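You operate a simulated robot arm through the tools that you are given. There is no shell and no other tool. Be economical: measure what you need, move in short steps, check, and stop when the job is done.

The job below is to be done with a simulated robot arm. You get a single attempt, and the scene is never put back.

JOB
Pour the leftover paste from the orange cup back into the drum.
Fine: open the yellow lid and shut it again; put the cup back. Set down upright: what you pick out. Where these are worked on the way, their far stop is far enough and under half their travel is too little: yellow lid.

Only the result counts: the job must be done as asked and must still hold three seconds after the hand-in. Knocking over, shifting, dropping, spilling or breaking anything else fails it. A push-on lid holds only when it is set on centred and level and pressed home; a screw cap is set on level and turned clockwise until tight.

ROBOT AND FRAMES
A 6-joint arm with a two-finger parallel gripper, fixed in place. Base frame: the origin is at the foot of the arm, x ahead of it, y to its left, z up; the work surface is at about z = 0.86. Units: m, degrees, N and s.
With the tool pointing down near the work surface it reaches from about 0.24 to 0.64 m from the base axis. Its first joint turns from -66.0 to 66.0 degrees. Payload 2.7 kg.
The tool frame sits at the grasp point between the pads (the TCP): z along the fingers, y along the line on which they close. The tips reach 0.023 m beyond it. The gripper opens to 0.094 m. The fingers are 0.038 m wide and 0.01 m thick; the gripper's body (0.054 by 0.096 m) begins 0.039 m behind the TCP.
Orientation is told as [roll, pitch, yaw] about the base's x, y, z axes, in that order, counted from this pose: with the fingers straight down and closing along the base's y, the tool's x points along the base's -x, its y along +y and its z along -z.

CONTROLS
- The arm moves only by the tool move_arm. Its argument "increments" is a list of rows, each a list of 7 numbers: the shift along the tool's x, y, z in cm, then the turn, a rotation vector about the tool's x, y, z in degrees, then the finger opening in cm, from 0 to 9.4. In form: [[dx, dy, dz, wx, wy, wz, gripper], ...]. A call has 1 to 10 rows; each row shifts and turns the commanded pose from where the row before left it, along the tool's axes as they then stand. Each row takes 0.2 s and may step no farther than 0.05 m and 8.6 degrees from the row before; otherwise, or with a gripper value out of range, the whole call is refused. Where a pose cannot be reached the arm comes as near as it can. A force on the tool above 60 N (or 10 N above the force at the start of the call, whichever is more), or a blocked arm, ends the call early, and 0.2 s more pass. Each finger travels about 0.045 m/s and halts on what it meets, pressing with about 31 N; the grip force reading is that of the motor and also rises with nothing between the fingers. The clock runs only during rows and for 0.2 s after the last one: add rows that do not move to give the fingers time. The reply holds the time, the measured pose of the TCP, the force on the tool along the base axes, the opening and the grip force, in the units named above and with some noise, with the torque about the TCP (base axes, N m) and any sound that the robot's microphone picked up.
- Cameras (640 x 400 px; columns grow to the right, rows downward): "scene" is fixed at [0.0738, -0.4302, 1.4037]; the picture's right is [0.80, -0.61, 0.00], its down [-0.35, -0.46, -0.81] and it looks along [0.49, 0.65, -0.58] (base axes); focal length 293 px, centre (320, 200). "wrist" rides on the gripper at [0.086, 0.016, -0.074] in the tool frame; the picture's right is [-0.18, 0.98, 0.00], its down [-0.58, -0.11, -0.81] and it looks along [-0.79, -0.15, 0.59] (tool axes); focal length 243 px, centre (320, 200). There is no depth. A picture from a camera that has moved, and an enlarged one, comes with that camera's place and axes in the base frame and with its lens.
- camera(camera): a new picture of that camera. It takes no simulated time.
- enlarge(camera, box): a new picture of the part [left, top, right, bottom] of that camera's present view, enlarged. It takes no simulated time.
- job_done(): hands the job in; it is judged then, once.

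Work in short steps. Places have to be worked out from the pictures, the camera data and where the tool is seen: move nearer, look again, correct. Check each grasp and each placing, and mend what went wrong. You have 120 turns and 76 pictures in all, those below and enlarged ones among them. Open the gripper and draw the arm clear of the work before you hand the job in, unless the task says otherwise; then end with one line.

The tools are called by a JSON object that holds its "method" and its "body". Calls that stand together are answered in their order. move_arm: Moves the arm, as the interface text tells. Its arguments: {"type":"object","properties":{"increments":{"type":"array","items":{"type":"array","items":{"type":"number"}}}},"required":["increments"]} The other tools are called the same way: camera (camera) takes a picture; enlarge (camera, box) takes an enlarged picture of a part of a camera's view; job_done () hands the job in.

At the start:

```text
time_s: 0.0
ee_pos: [0.3329, 0.0696, 1.2052]
orientation: [0.0, 0.0, -0.1]
wrist_force: [-0.9, 0.0, 0.2]
moment: [-0.02, -0.01, 0.01]
grip_width: 0.0941
gripper_force: 0.1
```

scene: 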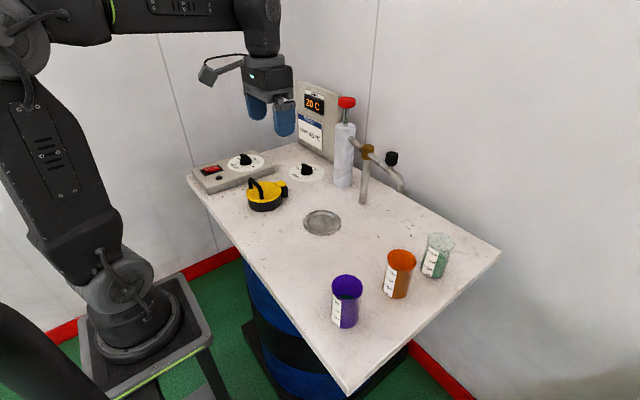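
wrist: 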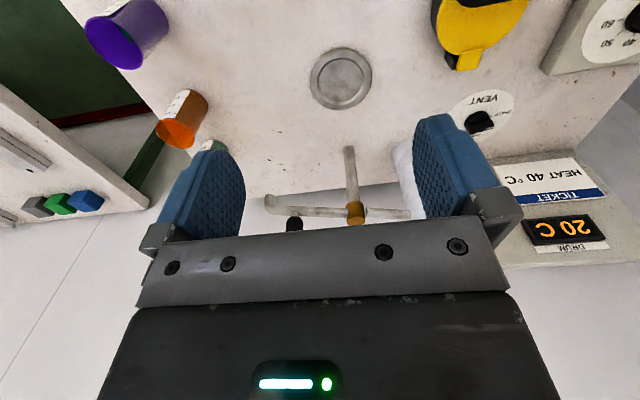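

I start by looking more closely at the lid and the cups.

{"method": "enlarge", "body": {"camera": "scene", "box": [180, 80, 360, 240]}}

{"method": "enlarge", "body": {"camera": "scene", "box": [300, 200, 480, 340]}}

{"method": "enlarge", "body": {"camera": "wrist", "box": [380, 0, 640, 260]}}

```text
2.50 times, centred on (270, 160) of scene
camera zoom: at [0.0738, -0.4302, 1.4037], right [0.8, -0.61, 0.0], down [-0.35, -0.46, -0.81], along [0.49, 0.65, -0.58], focal length 733 px, centre (445, 300)
```

zoom: 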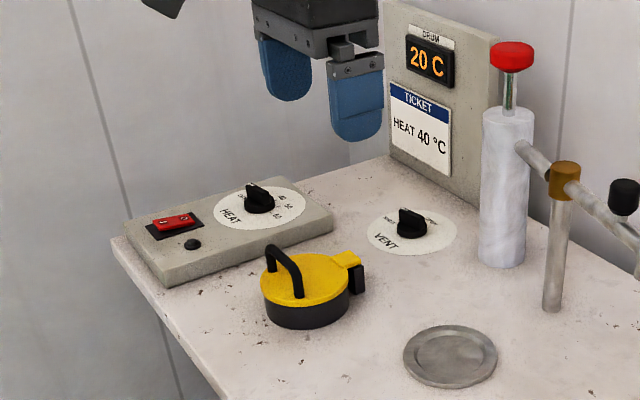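

```text
2.86 times, centred on (390, 270) of scene
camera zoom: at [0.0738, -0.4302, 1.4037], right [0.8, -0.61, 0.0], down [-0.35, -0.46, -0.81], along [0.49, 0.65, -0.58], focal length 838 px, centre (120, 0)
```

zoom: 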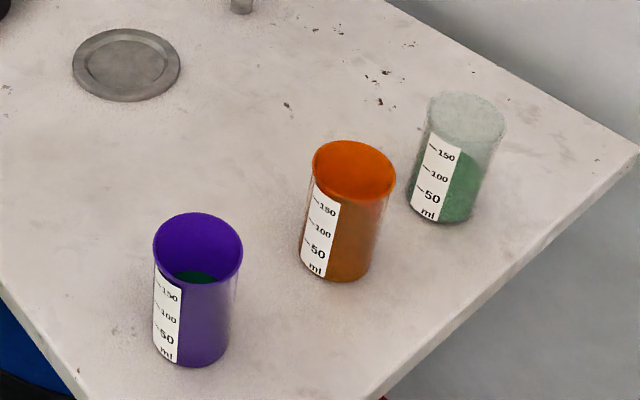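

```text
1.54 times, centred on (510, 130) of wrist
camera zoom: at [0.2458, 0.0852, 1.2821], right [0.18, 0.98, 0.0], down [0.58, -0.11, 0.81], along [0.79, -0.15, -0.59], focal length 373 px, centre (28, 308)
```

zoom: 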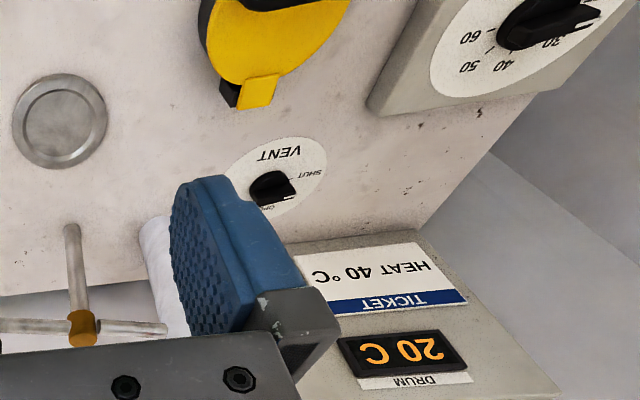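

The lid looks hinged on its +x side at about (0.44, 0.27), with the handle bar along y near x≈0.36. The orange cup stands near (0.457, -0.203), between the other two cups. I move above the lid and yaw the gripper so it closes along x.

{"method": "move_arm", "body": {"increments": [[-0.5, 3.2, 0, 0, 0, 0, 9.4], [-0.5, 3.2, 0, 0, 0, 0, 9.4], [-0.5, 3.2, 0, 0, 0, 0, 9.4], [-0.5, 3.2, 0, 0, 0, 0, 9.4], [-0.5, 3.2, 0, 0, 0, 0, 9.4], [0, 0, 0, 0, 0, -8.5, 9.4], [0, 0, 0, 0, 0, -8.5, 9.4], [0, 0, 0, 0, 0, -8.5, 9.4], [0, 0, 0, 0, 0, -8.5, 9.4], [0, 0, 0, 0, 0, -8.5, 9.4]]}}

{"method": "move_arm", "body": {"increments": [[0, 0, 0, 0, 0, -8.5, 9.4], [0, 0, 0, 0, 0, -8.5, 9.4], [0, 0, 0, 0, 0, -8.5, 9.4], [0, 0, 0, 0, 0, -8.5, 9.4], [0, 0, 0, 0, 0, -8.5, 9.4], [0, 0, 0, 0, 0, -5, 9.4]]}}

{"method": "camera", "body": {"camera": "wrist"}}

{"method": "camera", "body": {"camera": "scene"}}

```text
time_s: 2.2
ee_pos: [0.3575, 0.2296, 1.2065]
orientation: [0.0, 0.0, 42.6]
wrist_force: [0.2, -0.6, 0.2]
moment: [0.0, -0.03, -0.03]
grip_width: 0.094
gripper_force: 0.1
```

```text
time_s: 3.6
ee_pos: [0.3586, 0.2295, 1.2072]
orientation: [0.0, 0.1, 90.1]
wrist_force: [0.4, 0.2, -0.5]
moment: [-0.03, 0.0, -0.01]
grip_width: 0.0941
gripper_force: 0.0
```

```text
70 pictures are left
camera wrist: at [0.3413, 0.1424, 1.282], right [-0.98, 0.18, 0.0], down [0.11, 0.58, 0.81], along [0.15, 0.79, -0.59], focal length 243 px, centre (320, 200)
```

wrist: 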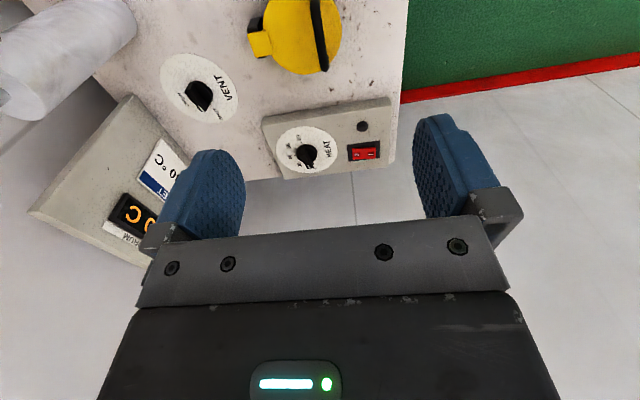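

```text
69 pictures are left
```

scene: 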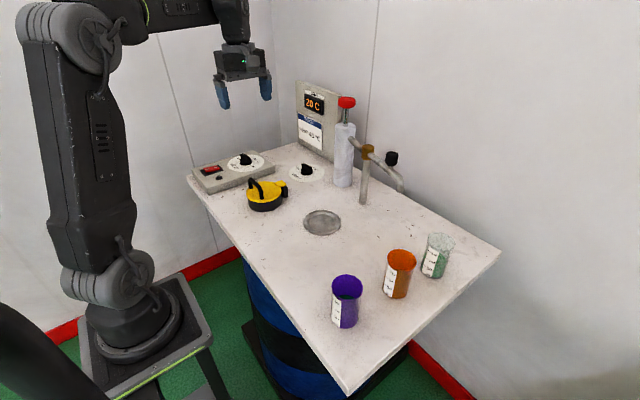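

Handle bar is estimated at x≈0.364, y≈0.24–0.295, top z≈0.945. I come down above it to look.

{"method": "move_arm", "body": {"increments": [[-1, -0.2, 4, 0, 0, 0, 5], [-1, -0.2, 4, 0, 0, 0, 5], [-1, -0.2, 4, 0, 0, 0, 5], [-0.8, 0, 4, 0, 0, 0, 5], [0, 0, 0, 0, 0, 0, 5]]}}

{"method": "camera", "body": {"camera": "wrist"}}

{"method": "enlarge", "body": {"camera": "scene", "box": [180, 80, 340, 230]}}

```text
time_s: 4.8
ee_pos: [0.363, 0.2658, 1.0474]
orientation: [0.0, -0.1, 89.9]
wrist_force: [0.1, 0.6, 0.5]
moment: [0.02, -0.01, 0.0]
grip_width: 0.0501
gripper_force: 0.0
```

```text
68 pictures are left
camera wrist: at [0.3476, 0.1804, 1.1224], right [-0.98, 0.18, 0.0], down [0.11, 0.58, 0.81], along [0.15, 0.79, -0.59], focal length 243 px, centre (320, 200)
```

wrist: 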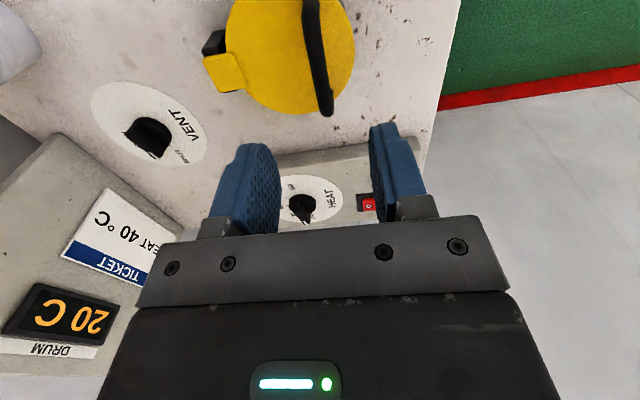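

```text
2.67 times, centred on (260, 155) of scene
camera zoom: at [0.0738, -0.4302, 1.4037], right [0.8, -0.61, 0.0], down [-0.35, -0.46, -0.81], along [0.49, 0.65, -0.58], focal length 782 px, centre (480, 320)
```

zoom: 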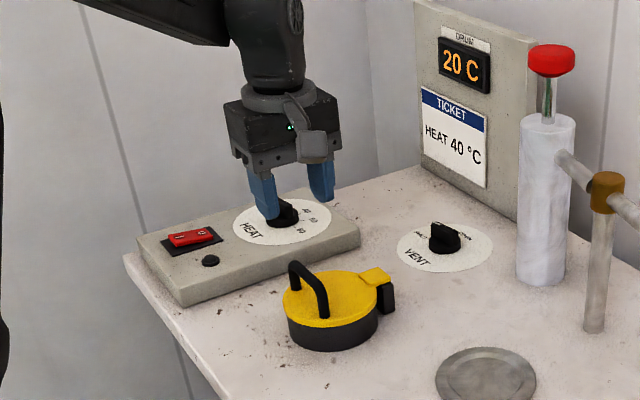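

Both views agree on the bar: x≈0.363, centred at y≈0.268, about 1 cm thick. I descend to straddle it and then close.

{"method": "move_arm", "body": {"increments": [[0, 0, 4, 0, 0, 0, 5], [0, 0, 3, 0, 0, 0, 5], [0, 0, 2, 0, 0, 0, 5], [0, 0, 1.2, 0, 0, 0, 5], [0, 0, 0, 0, 0, 0, 5]]}}

{"method": "enlarge", "body": {"camera": "scene", "box": [200, 110, 320, 230]}}

{"method": "camera", "body": {"camera": "wrist"}}

```text
time_s: 6.0
ee_pos: [0.3648, 0.2668, 0.9441]
orientation: [0.0, 0.0, 90.0]
wrist_force: [-0.8, 0.2, -0.1]
moment: [0.02, 0.03, 0.01]
grip_width: 0.0498
gripper_force: 0.0
```

```text
3.33 times, centred on (260, 170) of scene
camera zoom: at [0.0738, -0.4302, 1.4037], right [0.8, -0.61, 0.0], down [-0.35, -0.46, -0.81], along [0.49, 0.65, -0.58], focal length 977 px, centre (520, 300)
```

zoom: 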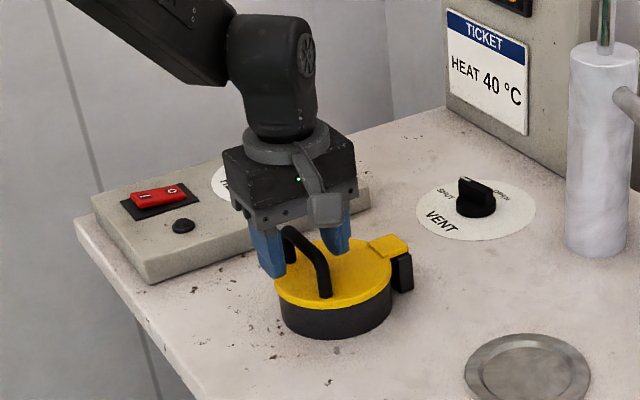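

```text
65 pictures are left
camera wrist: at [0.347, 0.1806, 1.0205], right [-0.98, 0.18, 0.0], down [0.11, 0.58, 0.81], along [0.15, 0.79, -0.59], focal length 243 px, centre (320, 200)
```

wrist: 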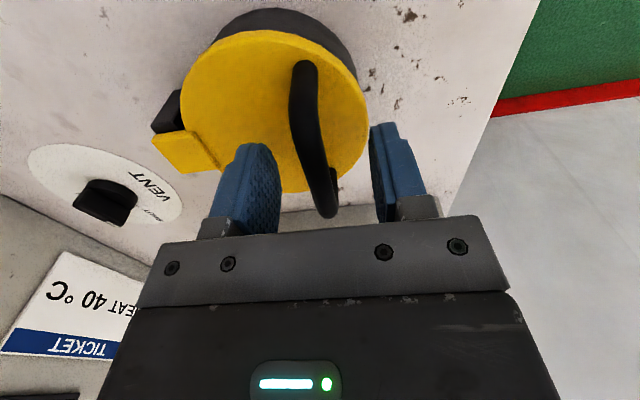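

The bar sits between the pads, so I close on it.

{"method": "move_arm", "body": {"increments": [[0, 0, 0.4, 0, 0, 0, 2.5], [0, 0, 0, 0, 0, 0, 0], [0, 0, 0, 0, 0, 0, 0], [0, 0, 0, 0, 0, 0, 0], [0, 0, 0, 0, 0, 0, 0]]}}

```text
time_s: 7.2
ee_pos: [0.3655, 0.2668, 0.9409]
orientation: [-0.1, -0.1, 90.0]
wrist_force: [17.5, -1.1, -6.8]
moment: [0.09, -0.05, -0.01]
grip_width: 0.0112
gripper_force: 44.9
```

It holds at 1.1 cm. I try the first 10° of the arc about the hinge, turning the tool with it.

{"method": "move_arm", "body": {"increments": [[0, -0.3, -0.7, -5, 0, 0, 0], [0, -0.3, -0.7, -5, 0, 0, 0]]}}

{"method": "enlarge", "body": {"camera": "scene", "box": [200, 110, 320, 230]}}

```text
time_s: 7.8
ee_pos: [0.3718, 0.2661, 0.9534]
orientation: [9.9, 0.0, 90.0]
wrist_force: [19.3, 1.8, -12.2]
moment: [-0.33, -0.14, 0.06]
grip_width: 0.011
gripper_force: 44.6
```

```text
3.33 times, centred on (260, 170) of scene
camera zoom: at [0.0745, -0.4301, 1.4037], right [0.8, -0.61, 0.0], down [-0.35, -0.46, -0.81], along [0.49, 0.65, -0.58], focal length 977 px, centre (520, 300)
```

zoom: 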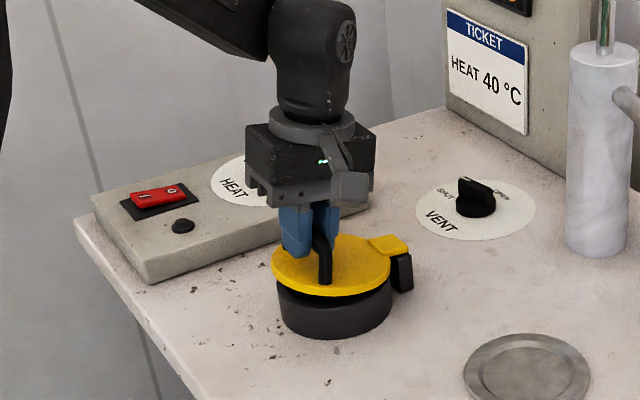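

The lid is lifting cleanly, so I continue along the arc.

{"method": "move_arm", "body": {"increments": [[0, -0.4, -0.7, -5, 0, 0, 0], [0, -0.4, -0.7, -5, 0, 0, 0], [0, -0.35, -0.7, -5, 0, 0, 0], [0, -0.35, -0.7, -5, 0, 0, 0], [0, -0.35, -0.7, -5, 0, 0, 0]]}}

{"method": "enlarge", "body": {"camera": "scene", "box": [200, 110, 320, 230]}}

```text
time_s: 9.0
ee_pos: [0.3977, 0.2663, 0.9833]
orientation: [35.2, 0.1, 90.1]
wrist_force: [-14.4, -9.8, 23.0]
moment: [0.06, -0.04, -0.21]
grip_width: 0.0113
gripper_force: 45.0
```

```text
3.33 times, centred on (260, 170) of scene
camera zoom: at [0.0731, -0.4307, 1.4036], right [0.8, -0.61, 0.0], down [-0.35, -0.46, -0.81], along [0.49, 0.65, -0.58], focal length 977 px, centre (520, 300)
```

zoom: 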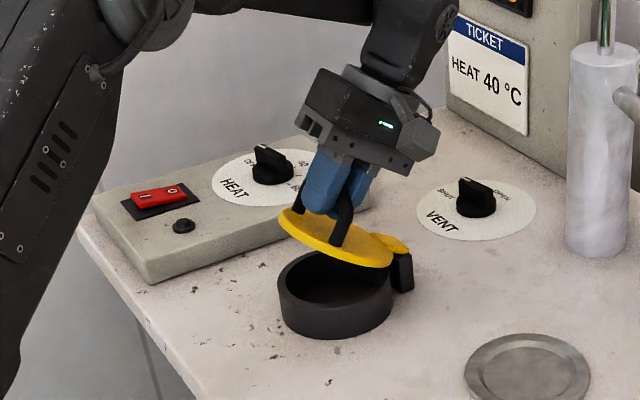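

The lid is open about 35°, and fitting the arc puts the hinge near (0.449, z 0.911). I continue.

{"method": "move_arm", "body": {"increments": [[0, -0.25, -0.78, -5, 0, 0, 0], [0, -0.28, -0.74, -5, 0, 0, 0], [0, -0.28, -0.74, -5, 0, 0, 0], [0, -0.28, -0.74, -5, 0, 0, 0]]}}

{"method": "move_arm", "body": {"increments": [[0, -0.28, -0.73, -5, 0, 0, 0], [0, -0.28, -0.73, -5, 0, 0, 0], [0, -0.28, -0.73, -5, 0, 0, 0]]}}

{"method": "camera", "body": {"camera": "scene"}}

```text
time_s: 10.2
ee_pos: [0.3867, 0.2608, 0.9715]
orientation: [54.2, -1.0, 89.8]
wrist_force: [7.4, 10.9, -6.3]
moment: [-0.38, -0.13, 0.78]
grip_width: 0.0115
gripper_force: 45.1
out of reach, approached as far as the arm can: row 3, 4
stopped in row 4: the force on the tool passed its limit at 62 N (the readings are from after the stop); the commanded pose is now the measured one
```

```text
time_s: 10.6
ee_pos: [0.3787, 0.2608, 0.9638]
orientation: [56.6, -1.9, 89.3]
wrist_force: [9.3, 11.5, -11.0]
moment: [-0.53, 0.25, 0.07]
grip_width: 0.0114
gripper_force: 44.5
out of reach, approached as far as the arm can: row 1
stopped in row 1: the force on the tool passed its limit at 71 N (the readings are from after the stop); the commanded pose is now the measured one
```

```text
62 pictures are left
```

scene: 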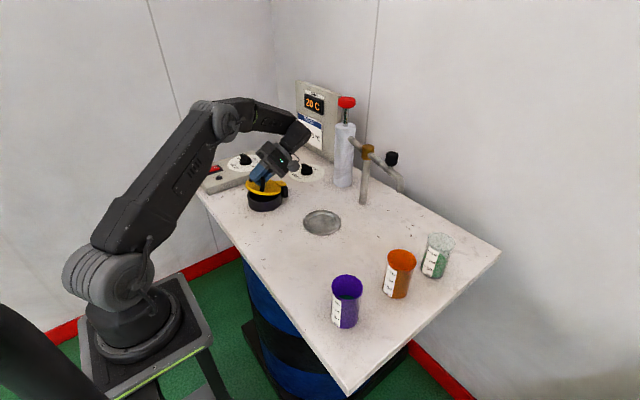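

The limit is reach: the tool can't tip that far back. I keep the hold, turn the tool back towards vertical about the bar letting it slip in the pads, and will then go on with less tool tilt.

{"method": "move_arm", "body": {"increments": [[0, 0, 0, 8, 0.5, 0, 0], [0, 0, 0, 8, 0.5, 0, 0], [0, 0, 0, 8, 0.5, 0, 0], [0, 0, 0, 8, 0, 0, 0], [0, 0, 0, 8, 0, 0, 0]]}}

{"method": "enlarge", "body": {"camera": "scene", "box": [200, 110, 320, 230]}}

```text
time_s: 11.8
ee_pos: [0.3794, 0.2607, 0.9644]
orientation: [16.5, -0.8, 90.6]
wrist_force: [20.0, 18.1, -20.2]
moment: [-1.16, 0.26, -1.12]
grip_width: 0.0118
gripper_force: 44.7
```

```text
3.33 times, centred on (260, 170) of scene
camera zoom: at [0.0746, -0.4295, 1.4039], right [0.8, -0.61, 0.0], down [-0.35, -0.46, -0.81], along [0.49, 0.65, -0.58], focal length 977 px, centre (520, 300)
```

zoom: 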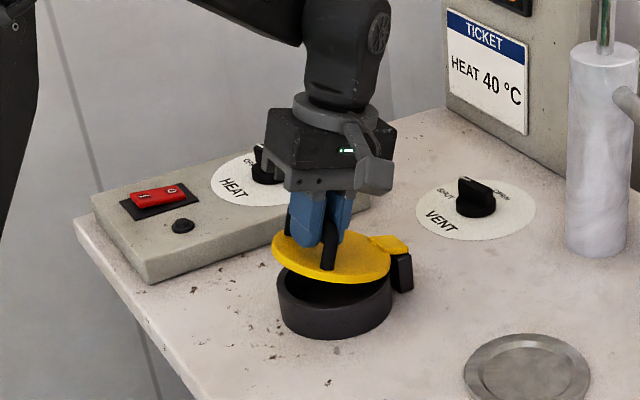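

Slip in the pads works. I now follow the arc with the tool tilt fixed at about 16°, after a small +y shift to relieve the side load.

{"method": "move_arm", "body": {"increments": [[-0.5, 0, 0, 0, 0, 0, 0], [0, -0.39, -0.86, 0, 0, 0, 0], [0, -0.39, -0.86, 0, 0, 0, 0], [0, -0.72, -0.9, 0, 0, 0, 0], [0, -0.78, -0.85, 0, 0, 0, 0]]}}

{"method": "enlarge", "body": {"camera": "scene", "box": [200, 110, 320, 230]}}

```text
time_s: 13.0
ee_pos: [0.4094, 0.2627, 0.99]
orientation: [16.9, -0.5, 90.4]
wrist_force: [7.7, -24.4, -19.7]
moment: [-1.22, 0.17, -1.38]
grip_width: 0.0115
gripper_force: 44.9
```

```text
3.33 times, centred on (260, 170) of scene
camera zoom: at [0.0743, -0.4307, 1.4035], right [0.8, -0.61, 0.0], down [-0.35, -0.46, -0.81], along [0.49, 0.65, -0.58], focal length 977 px, centre (520, 300)
```

zoom: 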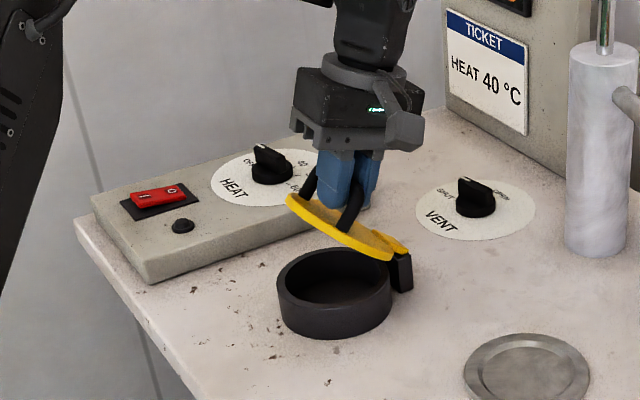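

At 45° it is going well. I continue to about 75°, easing y back a little.

{"method": "move_arm", "body": {"increments": [[0.25, -0.96, -0.68, 0, 0, 0, 0], [0, -0.96, -0.65, 0, 0, 0, 0], [0, -1.1, -0.4, 0, 0, 0, 0], [0, -1.1, -0.38, 0, 0, 0, 0]]}}

{"method": "enlarge", "body": {"camera": "scene", "box": [200, 110, 320, 230]}}

```text
time_s: 14.0
ee_pos: [0.4551, 0.2637, 1.0012]
orientation: [16.4, -1.0, 90.6]
wrist_force: [-2.5, -8.7, 13.3]
moment: [-1.42, 0.18, -1.39]
grip_width: 0.0119
gripper_force: 45.2
```

```text
3.33 times, centred on (260, 170) of scene
camera zoom: at [0.0736, -0.4305, 1.4036], right [0.8, -0.61, 0.0], down [-0.35, -0.46, -0.81], along [0.49, 0.65, -0.58], focal length 977 px, centre (520, 300)
```

zoom: 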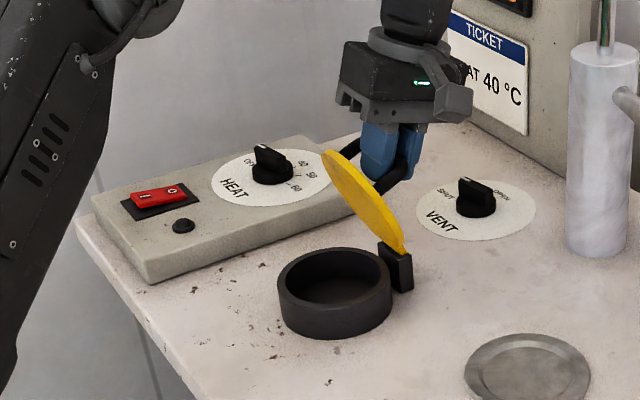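

I continue towards about 105° or the far stop.

{"method": "move_arm", "body": {"increments": [[0.1, -1.15, -0.1, 0, 0, 0, 0], [0, -1.15, -0.08, 0, 0, 0, 0], [0, -1.15, 0.18, 0, 0, 0, 0], [0, -1.15, 0.22, 0, 0, 0, 0]]}}

{"method": "enlarge", "body": {"camera": "scene", "box": [200, 110, 320, 230]}}

```text
time_s: 15.0
ee_pos: [0.5012, 0.2633, 0.9872]
orientation: [16.1, -1.1, 90.5]
wrist_force: [13.3, 7.3, 27.2]
moment: [-0.86, 0.02, -1.53]
grip_width: 0.0124
gripper_force: 45.1
```

```text
3.33 times, centred on (260, 170) of scene
camera zoom: at [0.0738, -0.4302, 1.4037], right [0.8, -0.61, 0.0], down [-0.35, -0.46, -0.81], along [0.49, 0.65, -0.58], focal length 977 px, centre (520, 300)
```

zoom: 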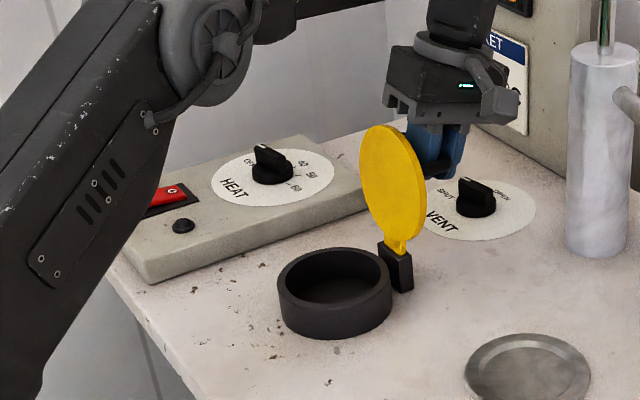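

It is past vertical now. I nudge it 7° further to feel for the stop.

{"method": "move_arm", "body": {"increments": [[0, -0.5, 0.2, 0, 0, 0, 0], [0, -0.5, 0.22, 0, 0, 0, 0]]}}

```text
time_s: 15.6
ee_pos: [0.51, 0.2635, 0.9825]
orientation: [15.9, -1.2, 90.6]
wrist_force: [20.2, 5.8, 29.5]
moment: [-0.85, 0.02, -1.59]
grip_width: 0.0122
gripper_force: 44.8
```

It's well past vertical with no hard stop. I open gently and retract along the tool axis.

{"method": "move_arm", "body": {"increments": [[0, 0, 0, 0, 0, 0, 2.6], [0, 0, 0, 0, 0, 0, 2.6], [0, 0, -1, 0, 0, 0, 2.6], [0, 0, -2, 0, 0, 0, 2.6], [0, 0, -3, 0, 0, 0, 2.6], [0, 0, -3, 0, 0, 0, 2.6], [0, 0, -3, 0, 0, 0, 2.6]]}}

{"method": "camera", "body": {"camera": "scene"}}

{"method": "camera", "body": {"camera": "wrist"}}

```text
time_s: 17.2
ee_pos: [0.512, 0.2438, 1.0825]
orientation: [16.6, -0.7, 90.6]
wrist_force: [-0.2, 0.2, 0.2]
moment: [0.0, 0.02, -0.01]
grip_width: 0.0258
gripper_force: 0.1
out of reach, approached as far as the arm can: row 5, 6, 7
```

```text
57 pictures are left
```

scene: 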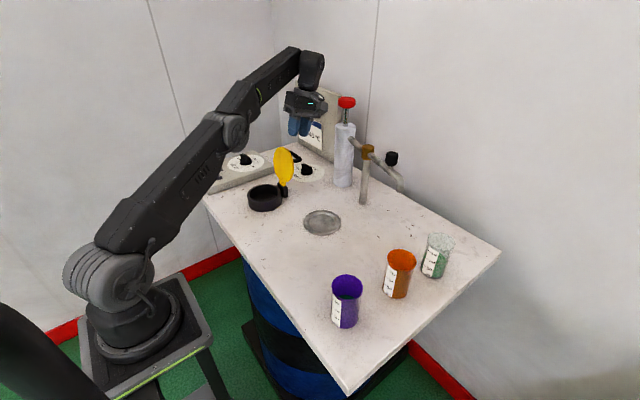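

```text
56 pictures are left
camera wrist: at [0.518, 0.1569, 1.1582], right [-0.94, 0.17, 0.28], down [0.33, 0.57, 0.75], along [-0.04, 0.8, -0.6], focal length 243 px, centre (320, 200)
```

wrist: 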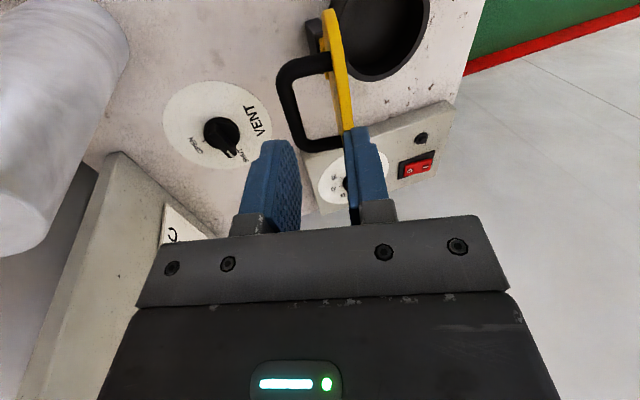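

The lid stays open. I straighten the tool and move over to the middle of the table.

{"method": "move_arm", "body": {"increments": [[0, 2, -1, 0, 0, 0, 5], [2, 2, -1, 8, 0, 0, 8.5], [3, 2, -1, 8.4, 0, 0, 8.5], [4, 1, 0, 0, 0, 0, 8.5], [4, 0, 0, 0, 0, 0, 8.5], [4, 0, 0, 0, 0, 0, 8.5], [4, 0, 0, 0, 0, 0, 8.5], [3, 0, 0, 0, 0, 0, 8.5]]}}

```text
time_s: 19.0
ee_pos: [0.4537, 0.0035, 1.1223]
orientation: [0.2, -0.8, 90.6]
wrist_force: [-0.7, -0.2, 0.1]
moment: [0.02, 0.01, 0.0]
grip_width: 0.0849
gripper_force: 0.0
```

Now I tilt the tool towards -y in two stages for a side-on grip of the cup, camera side up.

{"method": "move_arm", "body": {"increments": [[0, 0, 0, 0, 8.5, 0, 8.5], [0, 0, 0, 0, 8.5, 0, 8.5], [0, 0, 0, 0, 8.5, 0, 8.5], [0, 0, 0, 0, 8.5, 0, 8.5], [0, 0, 0, 0, 8.5, 0, 8.5]]}}

{"method": "camera", "body": {"camera": "scene"}}

{"method": "camera", "body": {"camera": "wrist"}}

```text
time_s: 20.2
ee_pos: [0.4543, 0.003, 1.1219]
orientation: [0.3, 41.9, 90.8]
wrist_force: [-0.5, -0.3, -0.1]
moment: [0.02, -0.02, -0.04]
grip_width: 0.0849
gripper_force: 0.1
```

```text
55 pictures are left
```

scene: 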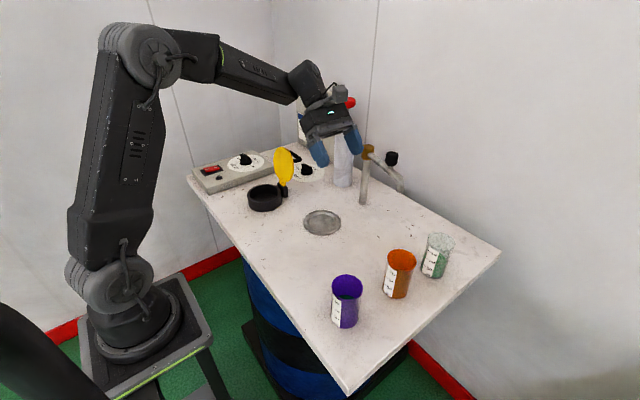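

```text
54 pictures are left
camera wrist: at [0.4382, -0.0115, 1.237], right [-0.98, 0.13, -0.12], down [0.1, 0.97, 0.21], along [0.14, 0.2, -0.97], focal length 243 px, centre (320, 200)
```

wrist: 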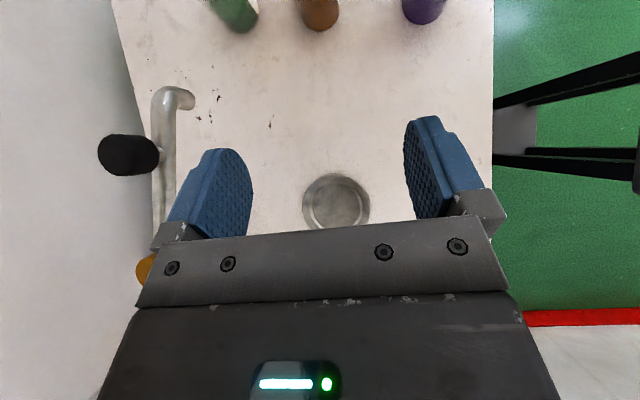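

The posture works and all three cups are in view. I tilt on to about 76°.

{"method": "move_arm", "body": {"increments": [[0, 0, 0, 0, 8.5, 0, 8.5], [0, 0, 0, 0, 8.5, 0, 8.5], [0, 0, 0, 0, 8.5, 0, 8.5], [0, 0, 0, 0, 8.5, 0, 8.5]]}}

{"method": "camera", "body": {"camera": "scene"}}

{"method": "camera", "body": {"camera": "wrist"}}

```text
time_s: 21.2
ee_pos: [0.4544, 0.0044, 1.1227]
orientation: [0.8, 75.9, 91.2]
wrist_force: [-0.5, -0.2, -0.5]
moment: [0.02, 0.0, 0.02]
grip_width: 0.085
gripper_force: 0.0
```

```text
53 pictures are left
```

scene: 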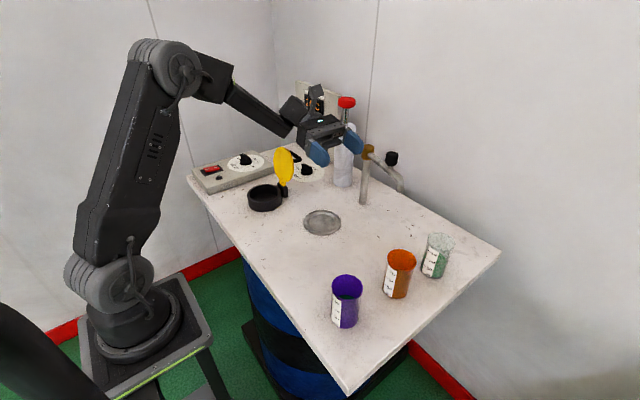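

```text
52 pictures are left
camera wrist: at [0.4374, 0.0542, 1.226], right [-0.98, 0.04, -0.18], down [0.1, 0.93, -0.37], along [0.15, -0.38, -0.91], focal length 243 px, centre (320, 200)
```

wrist: 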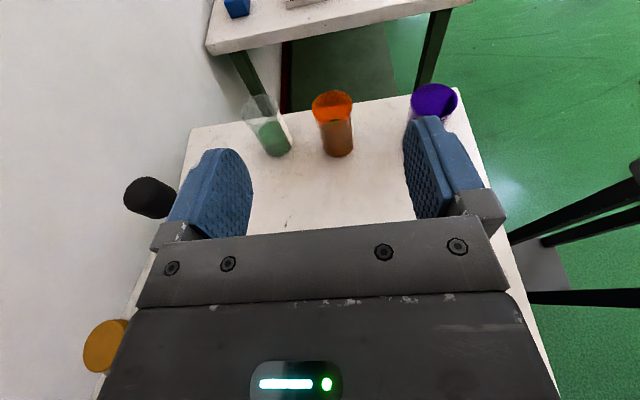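

Cup centre fits (0.459, -0.198), rim z≈0.961, filled about 60%. I move to a pre-grasp point 11 cm back along the approach line.

{"method": "move_arm", "body": {"increments": [[1.1, -0.2, 4.35, 0, 0, 0, 8.5], [1.1, -0.2, 4.35, 0, 0, 0, 8.5], [-4.3, 0, 1.08, 0, 0, 0, 8.5], [-4.3, 0, 1.08, 0, 0, 0, 8.5], [-4.3, 0, 1.08, 0, 0, 0, 8.5], [-4.3, 0, 1.08, 0, 0, 0, 8.5]]}}

{"method": "camera", "body": {"camera": "scene"}}

{"method": "camera", "body": {"camera": "wrist"}}

```text
time_s: 22.6
ee_pos: [0.4599, -0.0861, 0.9448]
orientation: [0.8, 75.7, 91.5]
wrist_force: [-0.7, 0.3, 0.6]
moment: [-0.01, -0.04, 0.0]
grip_width: 0.0851
gripper_force: 0.0
```

```text
51 pictures are left
```

scene: 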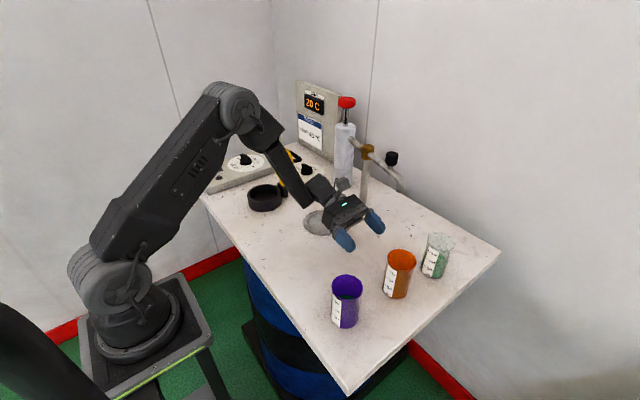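

```text
50 pictures are left
camera wrist: at [0.4424, -0.0354, 1.0482], right [-0.98, 0.04, -0.17], down [0.1, 0.93, -0.36], along [0.15, -0.38, -0.91], focal length 243 px, centre (320, 200)
```

wrist: 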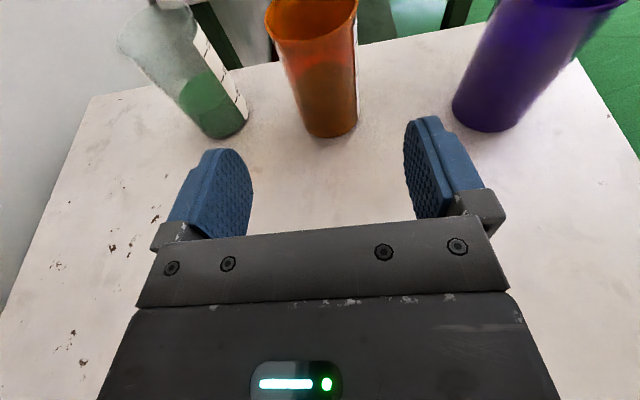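

Cup centre refines to (0.459, -0.196). I advance along the approach line with the fingers open.

{"method": "move_arm", "body": {"increments": [[0, 0.15, 3, 0, 0, 0, 8.5], [0, 0.1, 3, 0, 0, 0, 8.5], [0, 0.1, 2.5, 0, 0, 0, 8.5], [0, 0, 2.2, 0, 0, 0, 8.5]]}}

{"method": "enlarge", "body": {"camera": "scene", "box": [300, 180, 480, 340]}}

{"method": "camera", "body": {"camera": "wrist"}}

```text
time_s: 23.6
ee_pos: [0.4561, -0.1896, 0.9175]
orientation: [1.0, 75.6, 91.6]
wrist_force: [-1.8, -0.2, -0.4]
moment: [-0.01, 0.0, 0.02]
grip_width: 0.0847
gripper_force: 0.0
```

```text
2.50 times, centred on (390, 260) of scene
camera zoom: at [0.0738, -0.4302, 1.4037], right [0.8, -0.61, 0.0], down [-0.35, -0.46, -0.81], along [0.49, 0.65, -0.58], focal length 733 px, centre (145, 50)
```

zoom: 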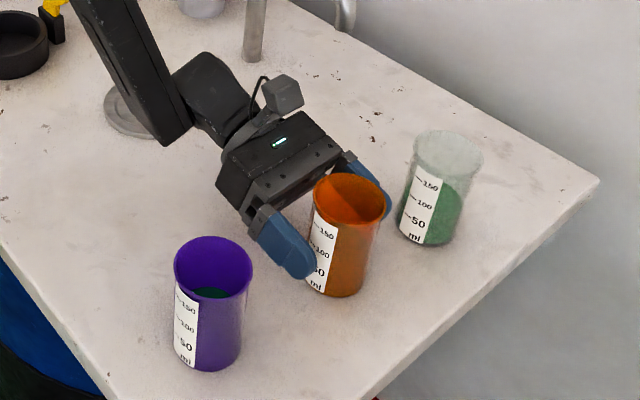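

```text
48 pictures are left
camera wrist: at [0.4393, -0.1388, 1.0216], right [-0.98, 0.04, -0.17], down [0.1, 0.93, -0.36], along [0.15, -0.38, -0.92], focal length 243 px, centre (320, 200)
```

wrist: 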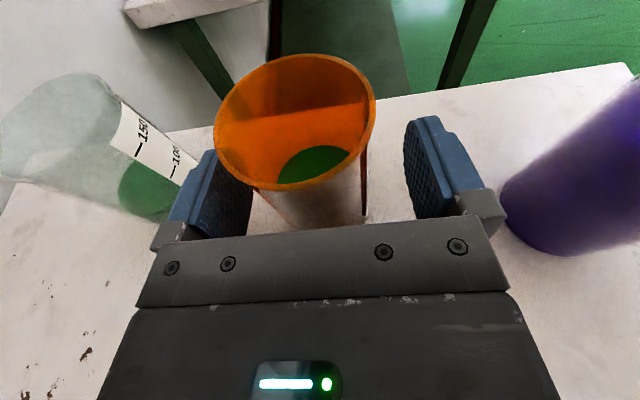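

The cup is centred between the pads, so I close.

{"method": "move_arm", "body": {"increments": [[0, 0, 0, 0, 0, 0, 6.5], [0, 0, 0, 0, 0, 0, 5.5], [0, 0, 0, 0, 0, 0, 4], [0, 0, 0, 0, 0, 0, 4], [0, 0, 0, 0, 0, 0, 4]]}}

```text
time_s: 24.8
ee_pos: [0.4561, -0.1893, 0.9185]
orientation: [1.0, 75.8, 91.5]
wrist_force: [0.5, -0.5, -0.3]
moment: [-0.02, 0.03, 0.02]
grip_width: 0.0576
gripper_force: 30.9
```

Gripped at 5.8 cm. I lift straight up, slowly at first.

{"method": "move_arm", "body": {"increments": [[1, 0, -0.25, 0, 0, 0, 4], [2, 0, -0.5, 0, 0, 0, 4], [2.5, 0, -0.62, 0, 0, 0, 4], [3, 0, -0.75, 0, 0, 0, 4], [3, 0, -0.75, 0, 0, 0, 4], [3, 0, -0.75, 0, 0, 0, 4], [2, 0, -0.5, 0, 0, 0, 4], [1, 0, -0.25, 0, 0, 0, 4]]}}

{"method": "camera", "body": {"camera": "scene"}}

{"method": "camera", "body": {"camera": "wrist"}}

```text
time_s: 26.6
ee_pos: [0.4563, -0.1896, 1.0978]
orientation: [1.2, 75.7, 91.8]
wrist_force: [-0.3, -0.3, -1.0]
moment: [0.04, 0.01, 0.01]
grip_width: 0.0575
gripper_force: 30.8
```

```text
47 pictures are left
```

scene: 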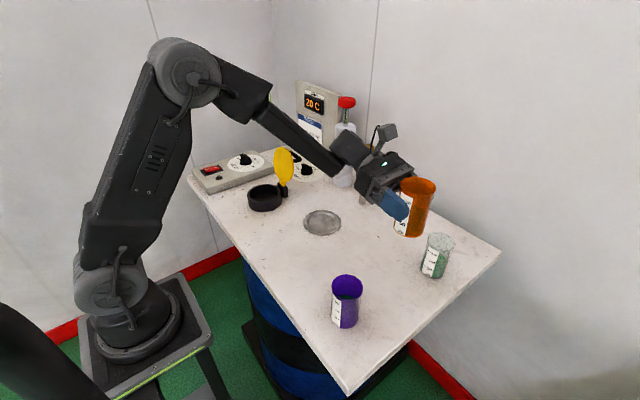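

```text
46 pictures are left
camera wrist: at [0.4399, -0.139, 1.2021], right [-0.98, 0.04, -0.17], down [0.1, 0.93, -0.36], along [0.15, -0.38, -0.92], focal length 243 px, centre (320, 200)
```

wrist: 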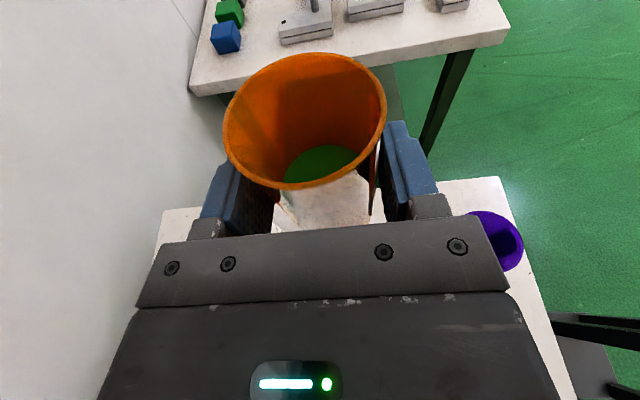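

The lift is clean and the paste is visible inside. I carry it towards the hatch while yawing about vertical, in two halves.

{"method": "move_arm", "body": {"increments": [[-0.4, 0.38, -2.05, 4.1, 0, -1, 4], [-0.41, 0.3, -2.06, 4.1, 0, -1, 4], [-0.83, 0.13, -4.16, 8.25, 0, -2.06, 4], [-0.83, -0.5, -4.14, 8.25, 0, -2.06, 4], [-0.8, -1.12, -4.03, 8.25, 0, -2.06, 4], [-0.75, -1.71, -3.82, 8.25, 0, -2.06, 4]]}}

{"method": "camera", "body": {"camera": "scene"}}

```text
time_s: 28.0
ee_pos: [0.4172, 0.0195, 1.1098]
orientation: [-0.2, 75.6, 132.9]
wrist_force: [-0.4, 0.7, -1.3]
moment: [-0.02, 0.0, 0.0]
grip_width: 0.0576
gripper_force: 30.8
```

```text
45 pictures are left
```

scene: 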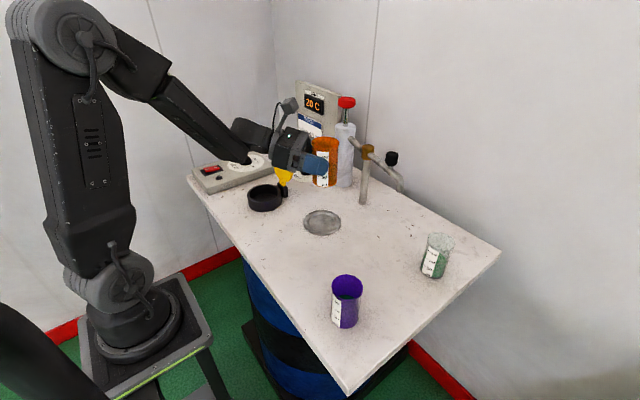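

Tracking well. Second half now.

{"method": "move_arm", "body": {"increments": [[-0.67, -2.2, -3.5, 8.25, 0, -2.06, 4], [-0.58, -2.7, -3.2, 8.25, 0, -2.06, 4], [-0.5, -3.1, -2.9, 0, 0, 0, 4], [-0.5, -3.1, -2.9, 0, 0, 0, 4], [-0.5, -3.1, -2.9, 0, 0, 0, 4]]}}

{"method": "camera", "body": {"camera": "scene"}}

{"method": "camera", "body": {"camera": "wrist"}}

```text
time_s: 29.2
ee_pos: [0.3693, 0.2255, 1.1235]
orientation: [-0.6, 75.5, 149.4]
wrist_force: [0.2, 0.1, -1.4]
moment: [0.0, 0.02, 0.01]
grip_width: 0.0574
gripper_force: 31.1
```

```text
44 pictures are left
```

scene: 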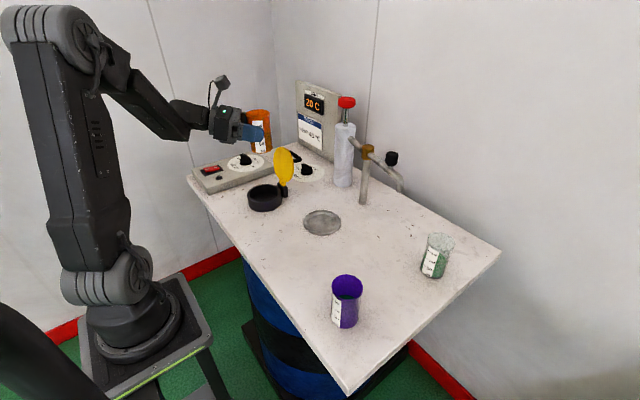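

```text
43 pictures are left
camera wrist: at [0.3163, 0.2356, 1.2263], right [-0.53, -0.83, -0.18], down [-0.75, 0.56, -0.36], along [0.4, -0.06, -0.91], focal length 243 px, centre (320, 200)
```

wrist: 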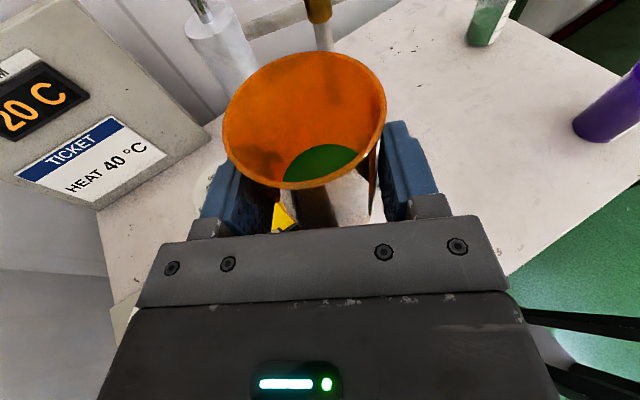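

The cup is level above the hatch region, whose centre I put at about (0.385, 0.265). I lower to z≈1.0 with the TCP offset so that tipping left brings the lip over the hatch.

{"method": "move_arm", "body": {"increments": [[-2.4, -0.24, 0.57, 0, 0, 0, 4], [-2.4, -0.24, 0.57, 0, 0, 0, 4], [-2.4, -0.24, 0.57, 0, 0, 0, 4], [-2.4, -0.24, 0.57, 0, 0, 0, 4], [-2.4, -0.24, 0.57, 0, 0, 0, 4], [0, 0, 0, 0, 0, -8, 4], [0, 0, 0, 0, 0, -8, 4], [0, 0, 0, 0, 0, -8, 4]]}}

{"method": "camera", "body": {"camera": "scene"}}

{"method": "camera", "body": {"camera": "wrist"}}

```text
time_s: 31.0
ee_pos: [0.3742, 0.2358, 0.9983]
orientation: [57.8, 62.4, -149.1]
wrist_force: [0.6, -0.2, -1.1]
moment: [0.01, -0.02, 0.0]
grip_width: 0.057
gripper_force: 31.2
```

```text
42 pictures are left
```

scene: 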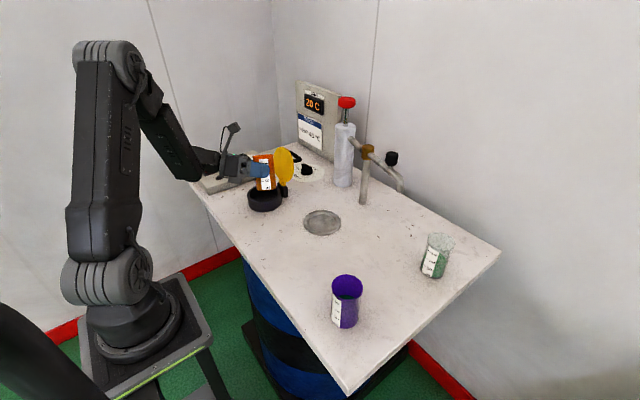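

```text
41 pictures are left
camera wrist: at [0.3396, 0.2795, 1.1015], right [-0.44, -0.87, 0.22], down [-0.87, 0.34, -0.36], along [0.24, -0.35, -0.91], focal length 243 px, centre (320, 200)
```

wrist: 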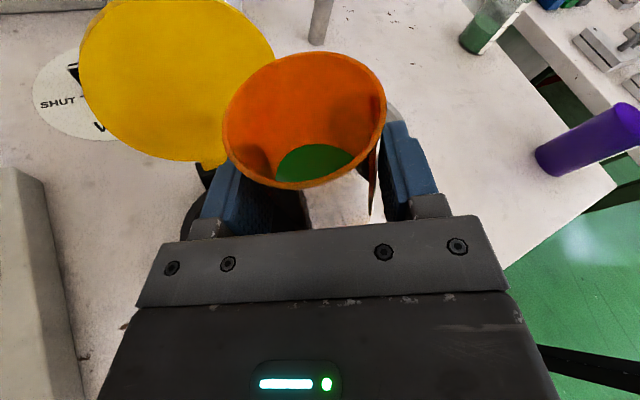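

The tilt is tracking at 24° and everything is clear. I roll on in steps.

{"method": "move_arm", "body": {"increments": [[0, 0, 0, 0, 0, -8, 4], [0, 0, 0, 0, 0, -8, 4], [0, 0, 0, 0, 0, -8, 4], [0, 0, 0, 0, 0, 0, 4]]}}

{"method": "enlarge", "body": {"camera": "scene", "box": [200, 110, 320, 230]}}

{"method": "camera", "body": {"camera": "wrist"}}

```text
time_s: 32.0
ee_pos: [0.3743, 0.2368, 0.999]
orientation: [71.1, 40.5, -132.6]
wrist_force: [0.0, -0.4, -1.5]
moment: [0.02, 0.02, -0.02]
grip_width: 0.0573
gripper_force: 30.8
```

```text
3.33 times, centred on (260, 170) of scene
camera zoom: at [0.0738, -0.4302, 1.4037], right [0.8, -0.61, 0.0], down [-0.35, -0.46, -0.81], along [0.49, 0.65, -0.58], focal length 977 px, centre (520, 300)
```

zoom: 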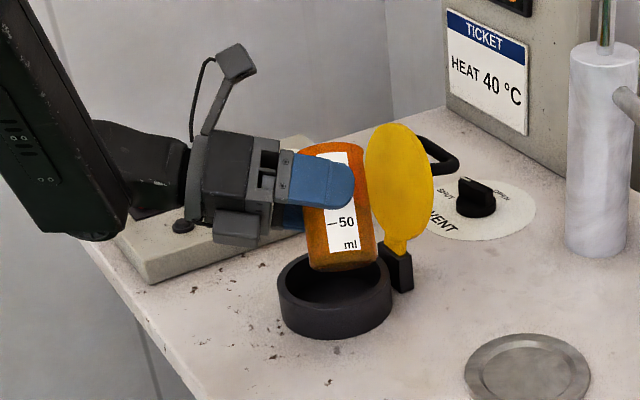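

```text
39 pictures are left
camera wrist: at [0.3526, 0.3099, 1.086], right [-0.27, -0.76, 0.59], down [-0.96, 0.14, -0.26], along [0.11, -0.63, -0.77], focal length 243 px, centre (320, 200)
```

wrist: 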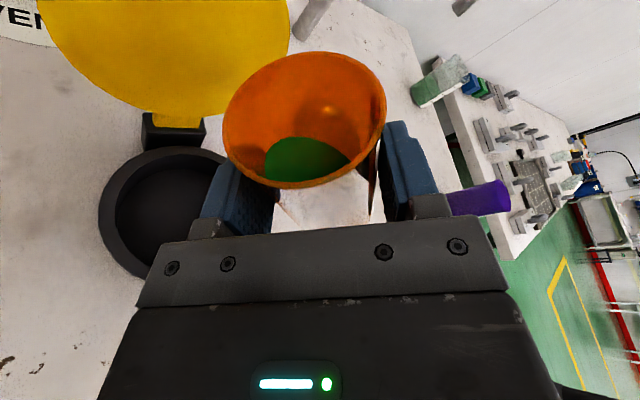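

Paste is starting to shift in the cup. The hatch centre refines to about (0.386, 0.273), so I shift 0.8 cm in +y and roll further.

{"method": "move_arm", "body": {"increments": [[0.5, -0.46, -0.4, 0, 0, 0, 4], [0, 0, 0, 0, 0, -8, 4], [0, 0, 0, 0, 0, -8, 4], [0, 0, 0, 0, 0, -8, 4], [0, 0, 0, 0, 0, 0, 4]]}}

{"method": "enlarge", "body": {"camera": "scene", "box": [200, 110, 320, 230]}}

{"method": "camera", "body": {"camera": "wrist"}}

```text
time_s: 33.2
ee_pos: [0.3749, 0.245, 0.9998]
orientation: [74.9, 17.5, -124.6]
wrist_force: [-0.3, -0.1, -2.0]
moment: [0.02, -0.01, 0.0]
grip_width: 0.0575
gripper_force: 31.0
```

```text
3.33 times, centred on (260, 170) of scene
camera zoom: at [0.0738, -0.4302, 1.4037], right [0.8, -0.61, 0.0], down [-0.35, -0.46, -0.81], along [0.49, 0.65, -0.58], focal length 977 px, centre (520, 300)
```

zoom: 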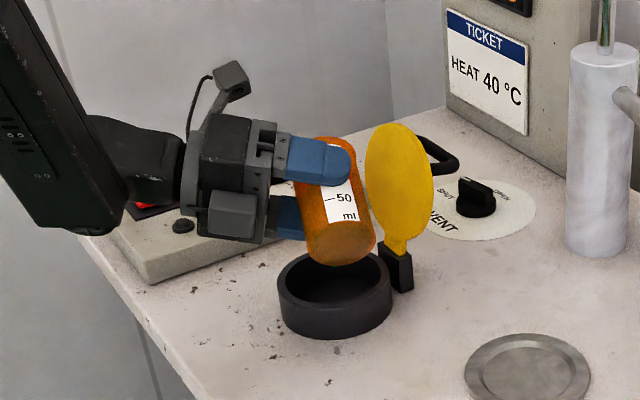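

```text
37 pictures are left
camera wrist: at [0.3585, 0.3421, 1.0603], right [-0.05, -0.52, 0.85], down [-1.0, -0.02, -0.08], along [0.06, -0.85, -0.52], focal length 243 px, centre (320, 200)
```

wrist: 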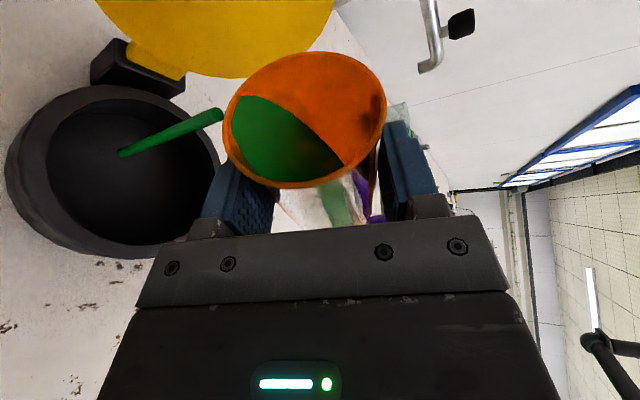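

The stream is falling well inside the hatch. I keep pouring, rolling slowly with pauses.

{"method": "move_arm", "body": {"increments": [[0, 0, 0, 0, 0, 0, 4], [0, 0, 0, 0, 0, 0, 4], [0, 0, 0, 0, 0, 0, 4], [0, 0, 0, 0, 0, -5, 4], [0, 0, 0, 0, 0, 0, 4], [0, 0, 0, 0, 0, 0, 4], [0, 0, 0, 0, 0, -5, 4], [0, 0, 0, 0, 0, 0, 4], [0, 0, 0, 0, 0, 0, 4]]}}

{"method": "camera", "body": {"camera": "wrist"}}

```text
time_s: 35.2
ee_pos: [0.3735, 0.2444, 1.0002]
orientation: [75.5, 7.9, -122.0]
wrist_force: [-0.1, -0.2, -0.5]
moment: [0.04, 0.02, -0.03]
grip_width: 0.0575
gripper_force: 31.4
```

```text
36 pictures are left
camera wrist: at [0.3583, 0.3491, 1.0469], right [0.04, -0.4, 0.92], down [-1.0, -0.07, 0.02], along [0.06, -0.92, -0.4], focal length 243 px, centre (320, 200)
```

wrist: 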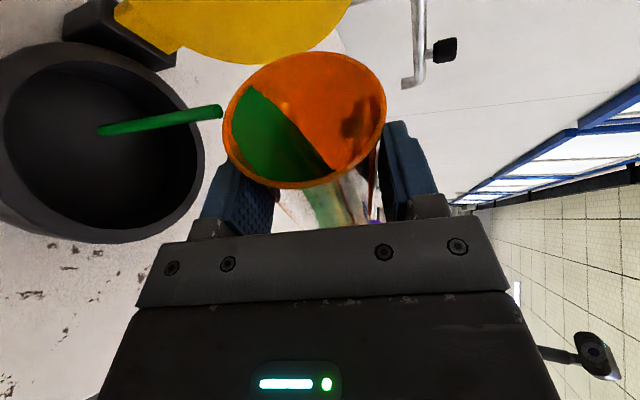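

The flow is still centred. I continue to a steeper tilt.

{"method": "move_arm", "body": {"increments": [[0, 0, 0, 0, 0, -5, 4], [0, 0, 0, 0, 0, 0, 4], [0, 0, 0, 0, 0, 0, 4], [0, 0, 0, 0, 0, -6, 4], [0, 0, 0, 0, 0, 0, 4], [0, 0, 0, 0, 0, 0, 4], [0, 0, 0, 0, 0, -6, 4], [0, 0, 0, 0, 0, 0, 4], [0, 0, 0, 0, 0, 0, 4], [0, 0, 0, 0, 0, -6, 4]]}}

{"method": "camera", "body": {"camera": "wrist"}}

```text
time_s: 37.4
ee_pos: [0.3734, 0.2448, 0.9997]
orientation: [75.2, -14.3, -116.3]
wrist_force: [0.4, 0.1, -0.4]
moment: [-0.02, -0.01, -0.05]
grip_width: 0.0572
gripper_force: 30.8
```

```text
35 pictures are left
camera wrist: at [0.353, 0.3572, 1.013], right [0.25, -0.06, 0.97], down [-0.96, -0.13, 0.24], along [0.11, -0.99, -0.09], focal length 243 px, centre (320, 200)
```

wrist: 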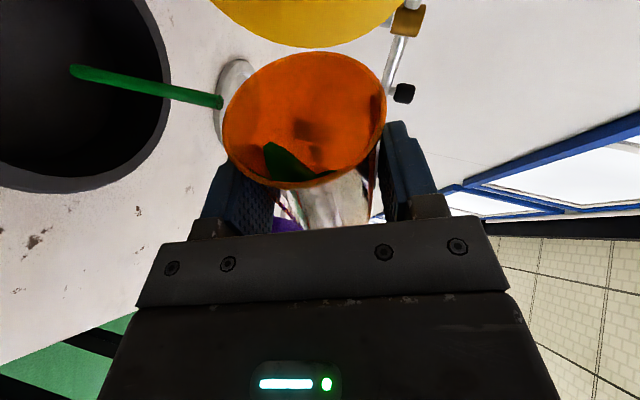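

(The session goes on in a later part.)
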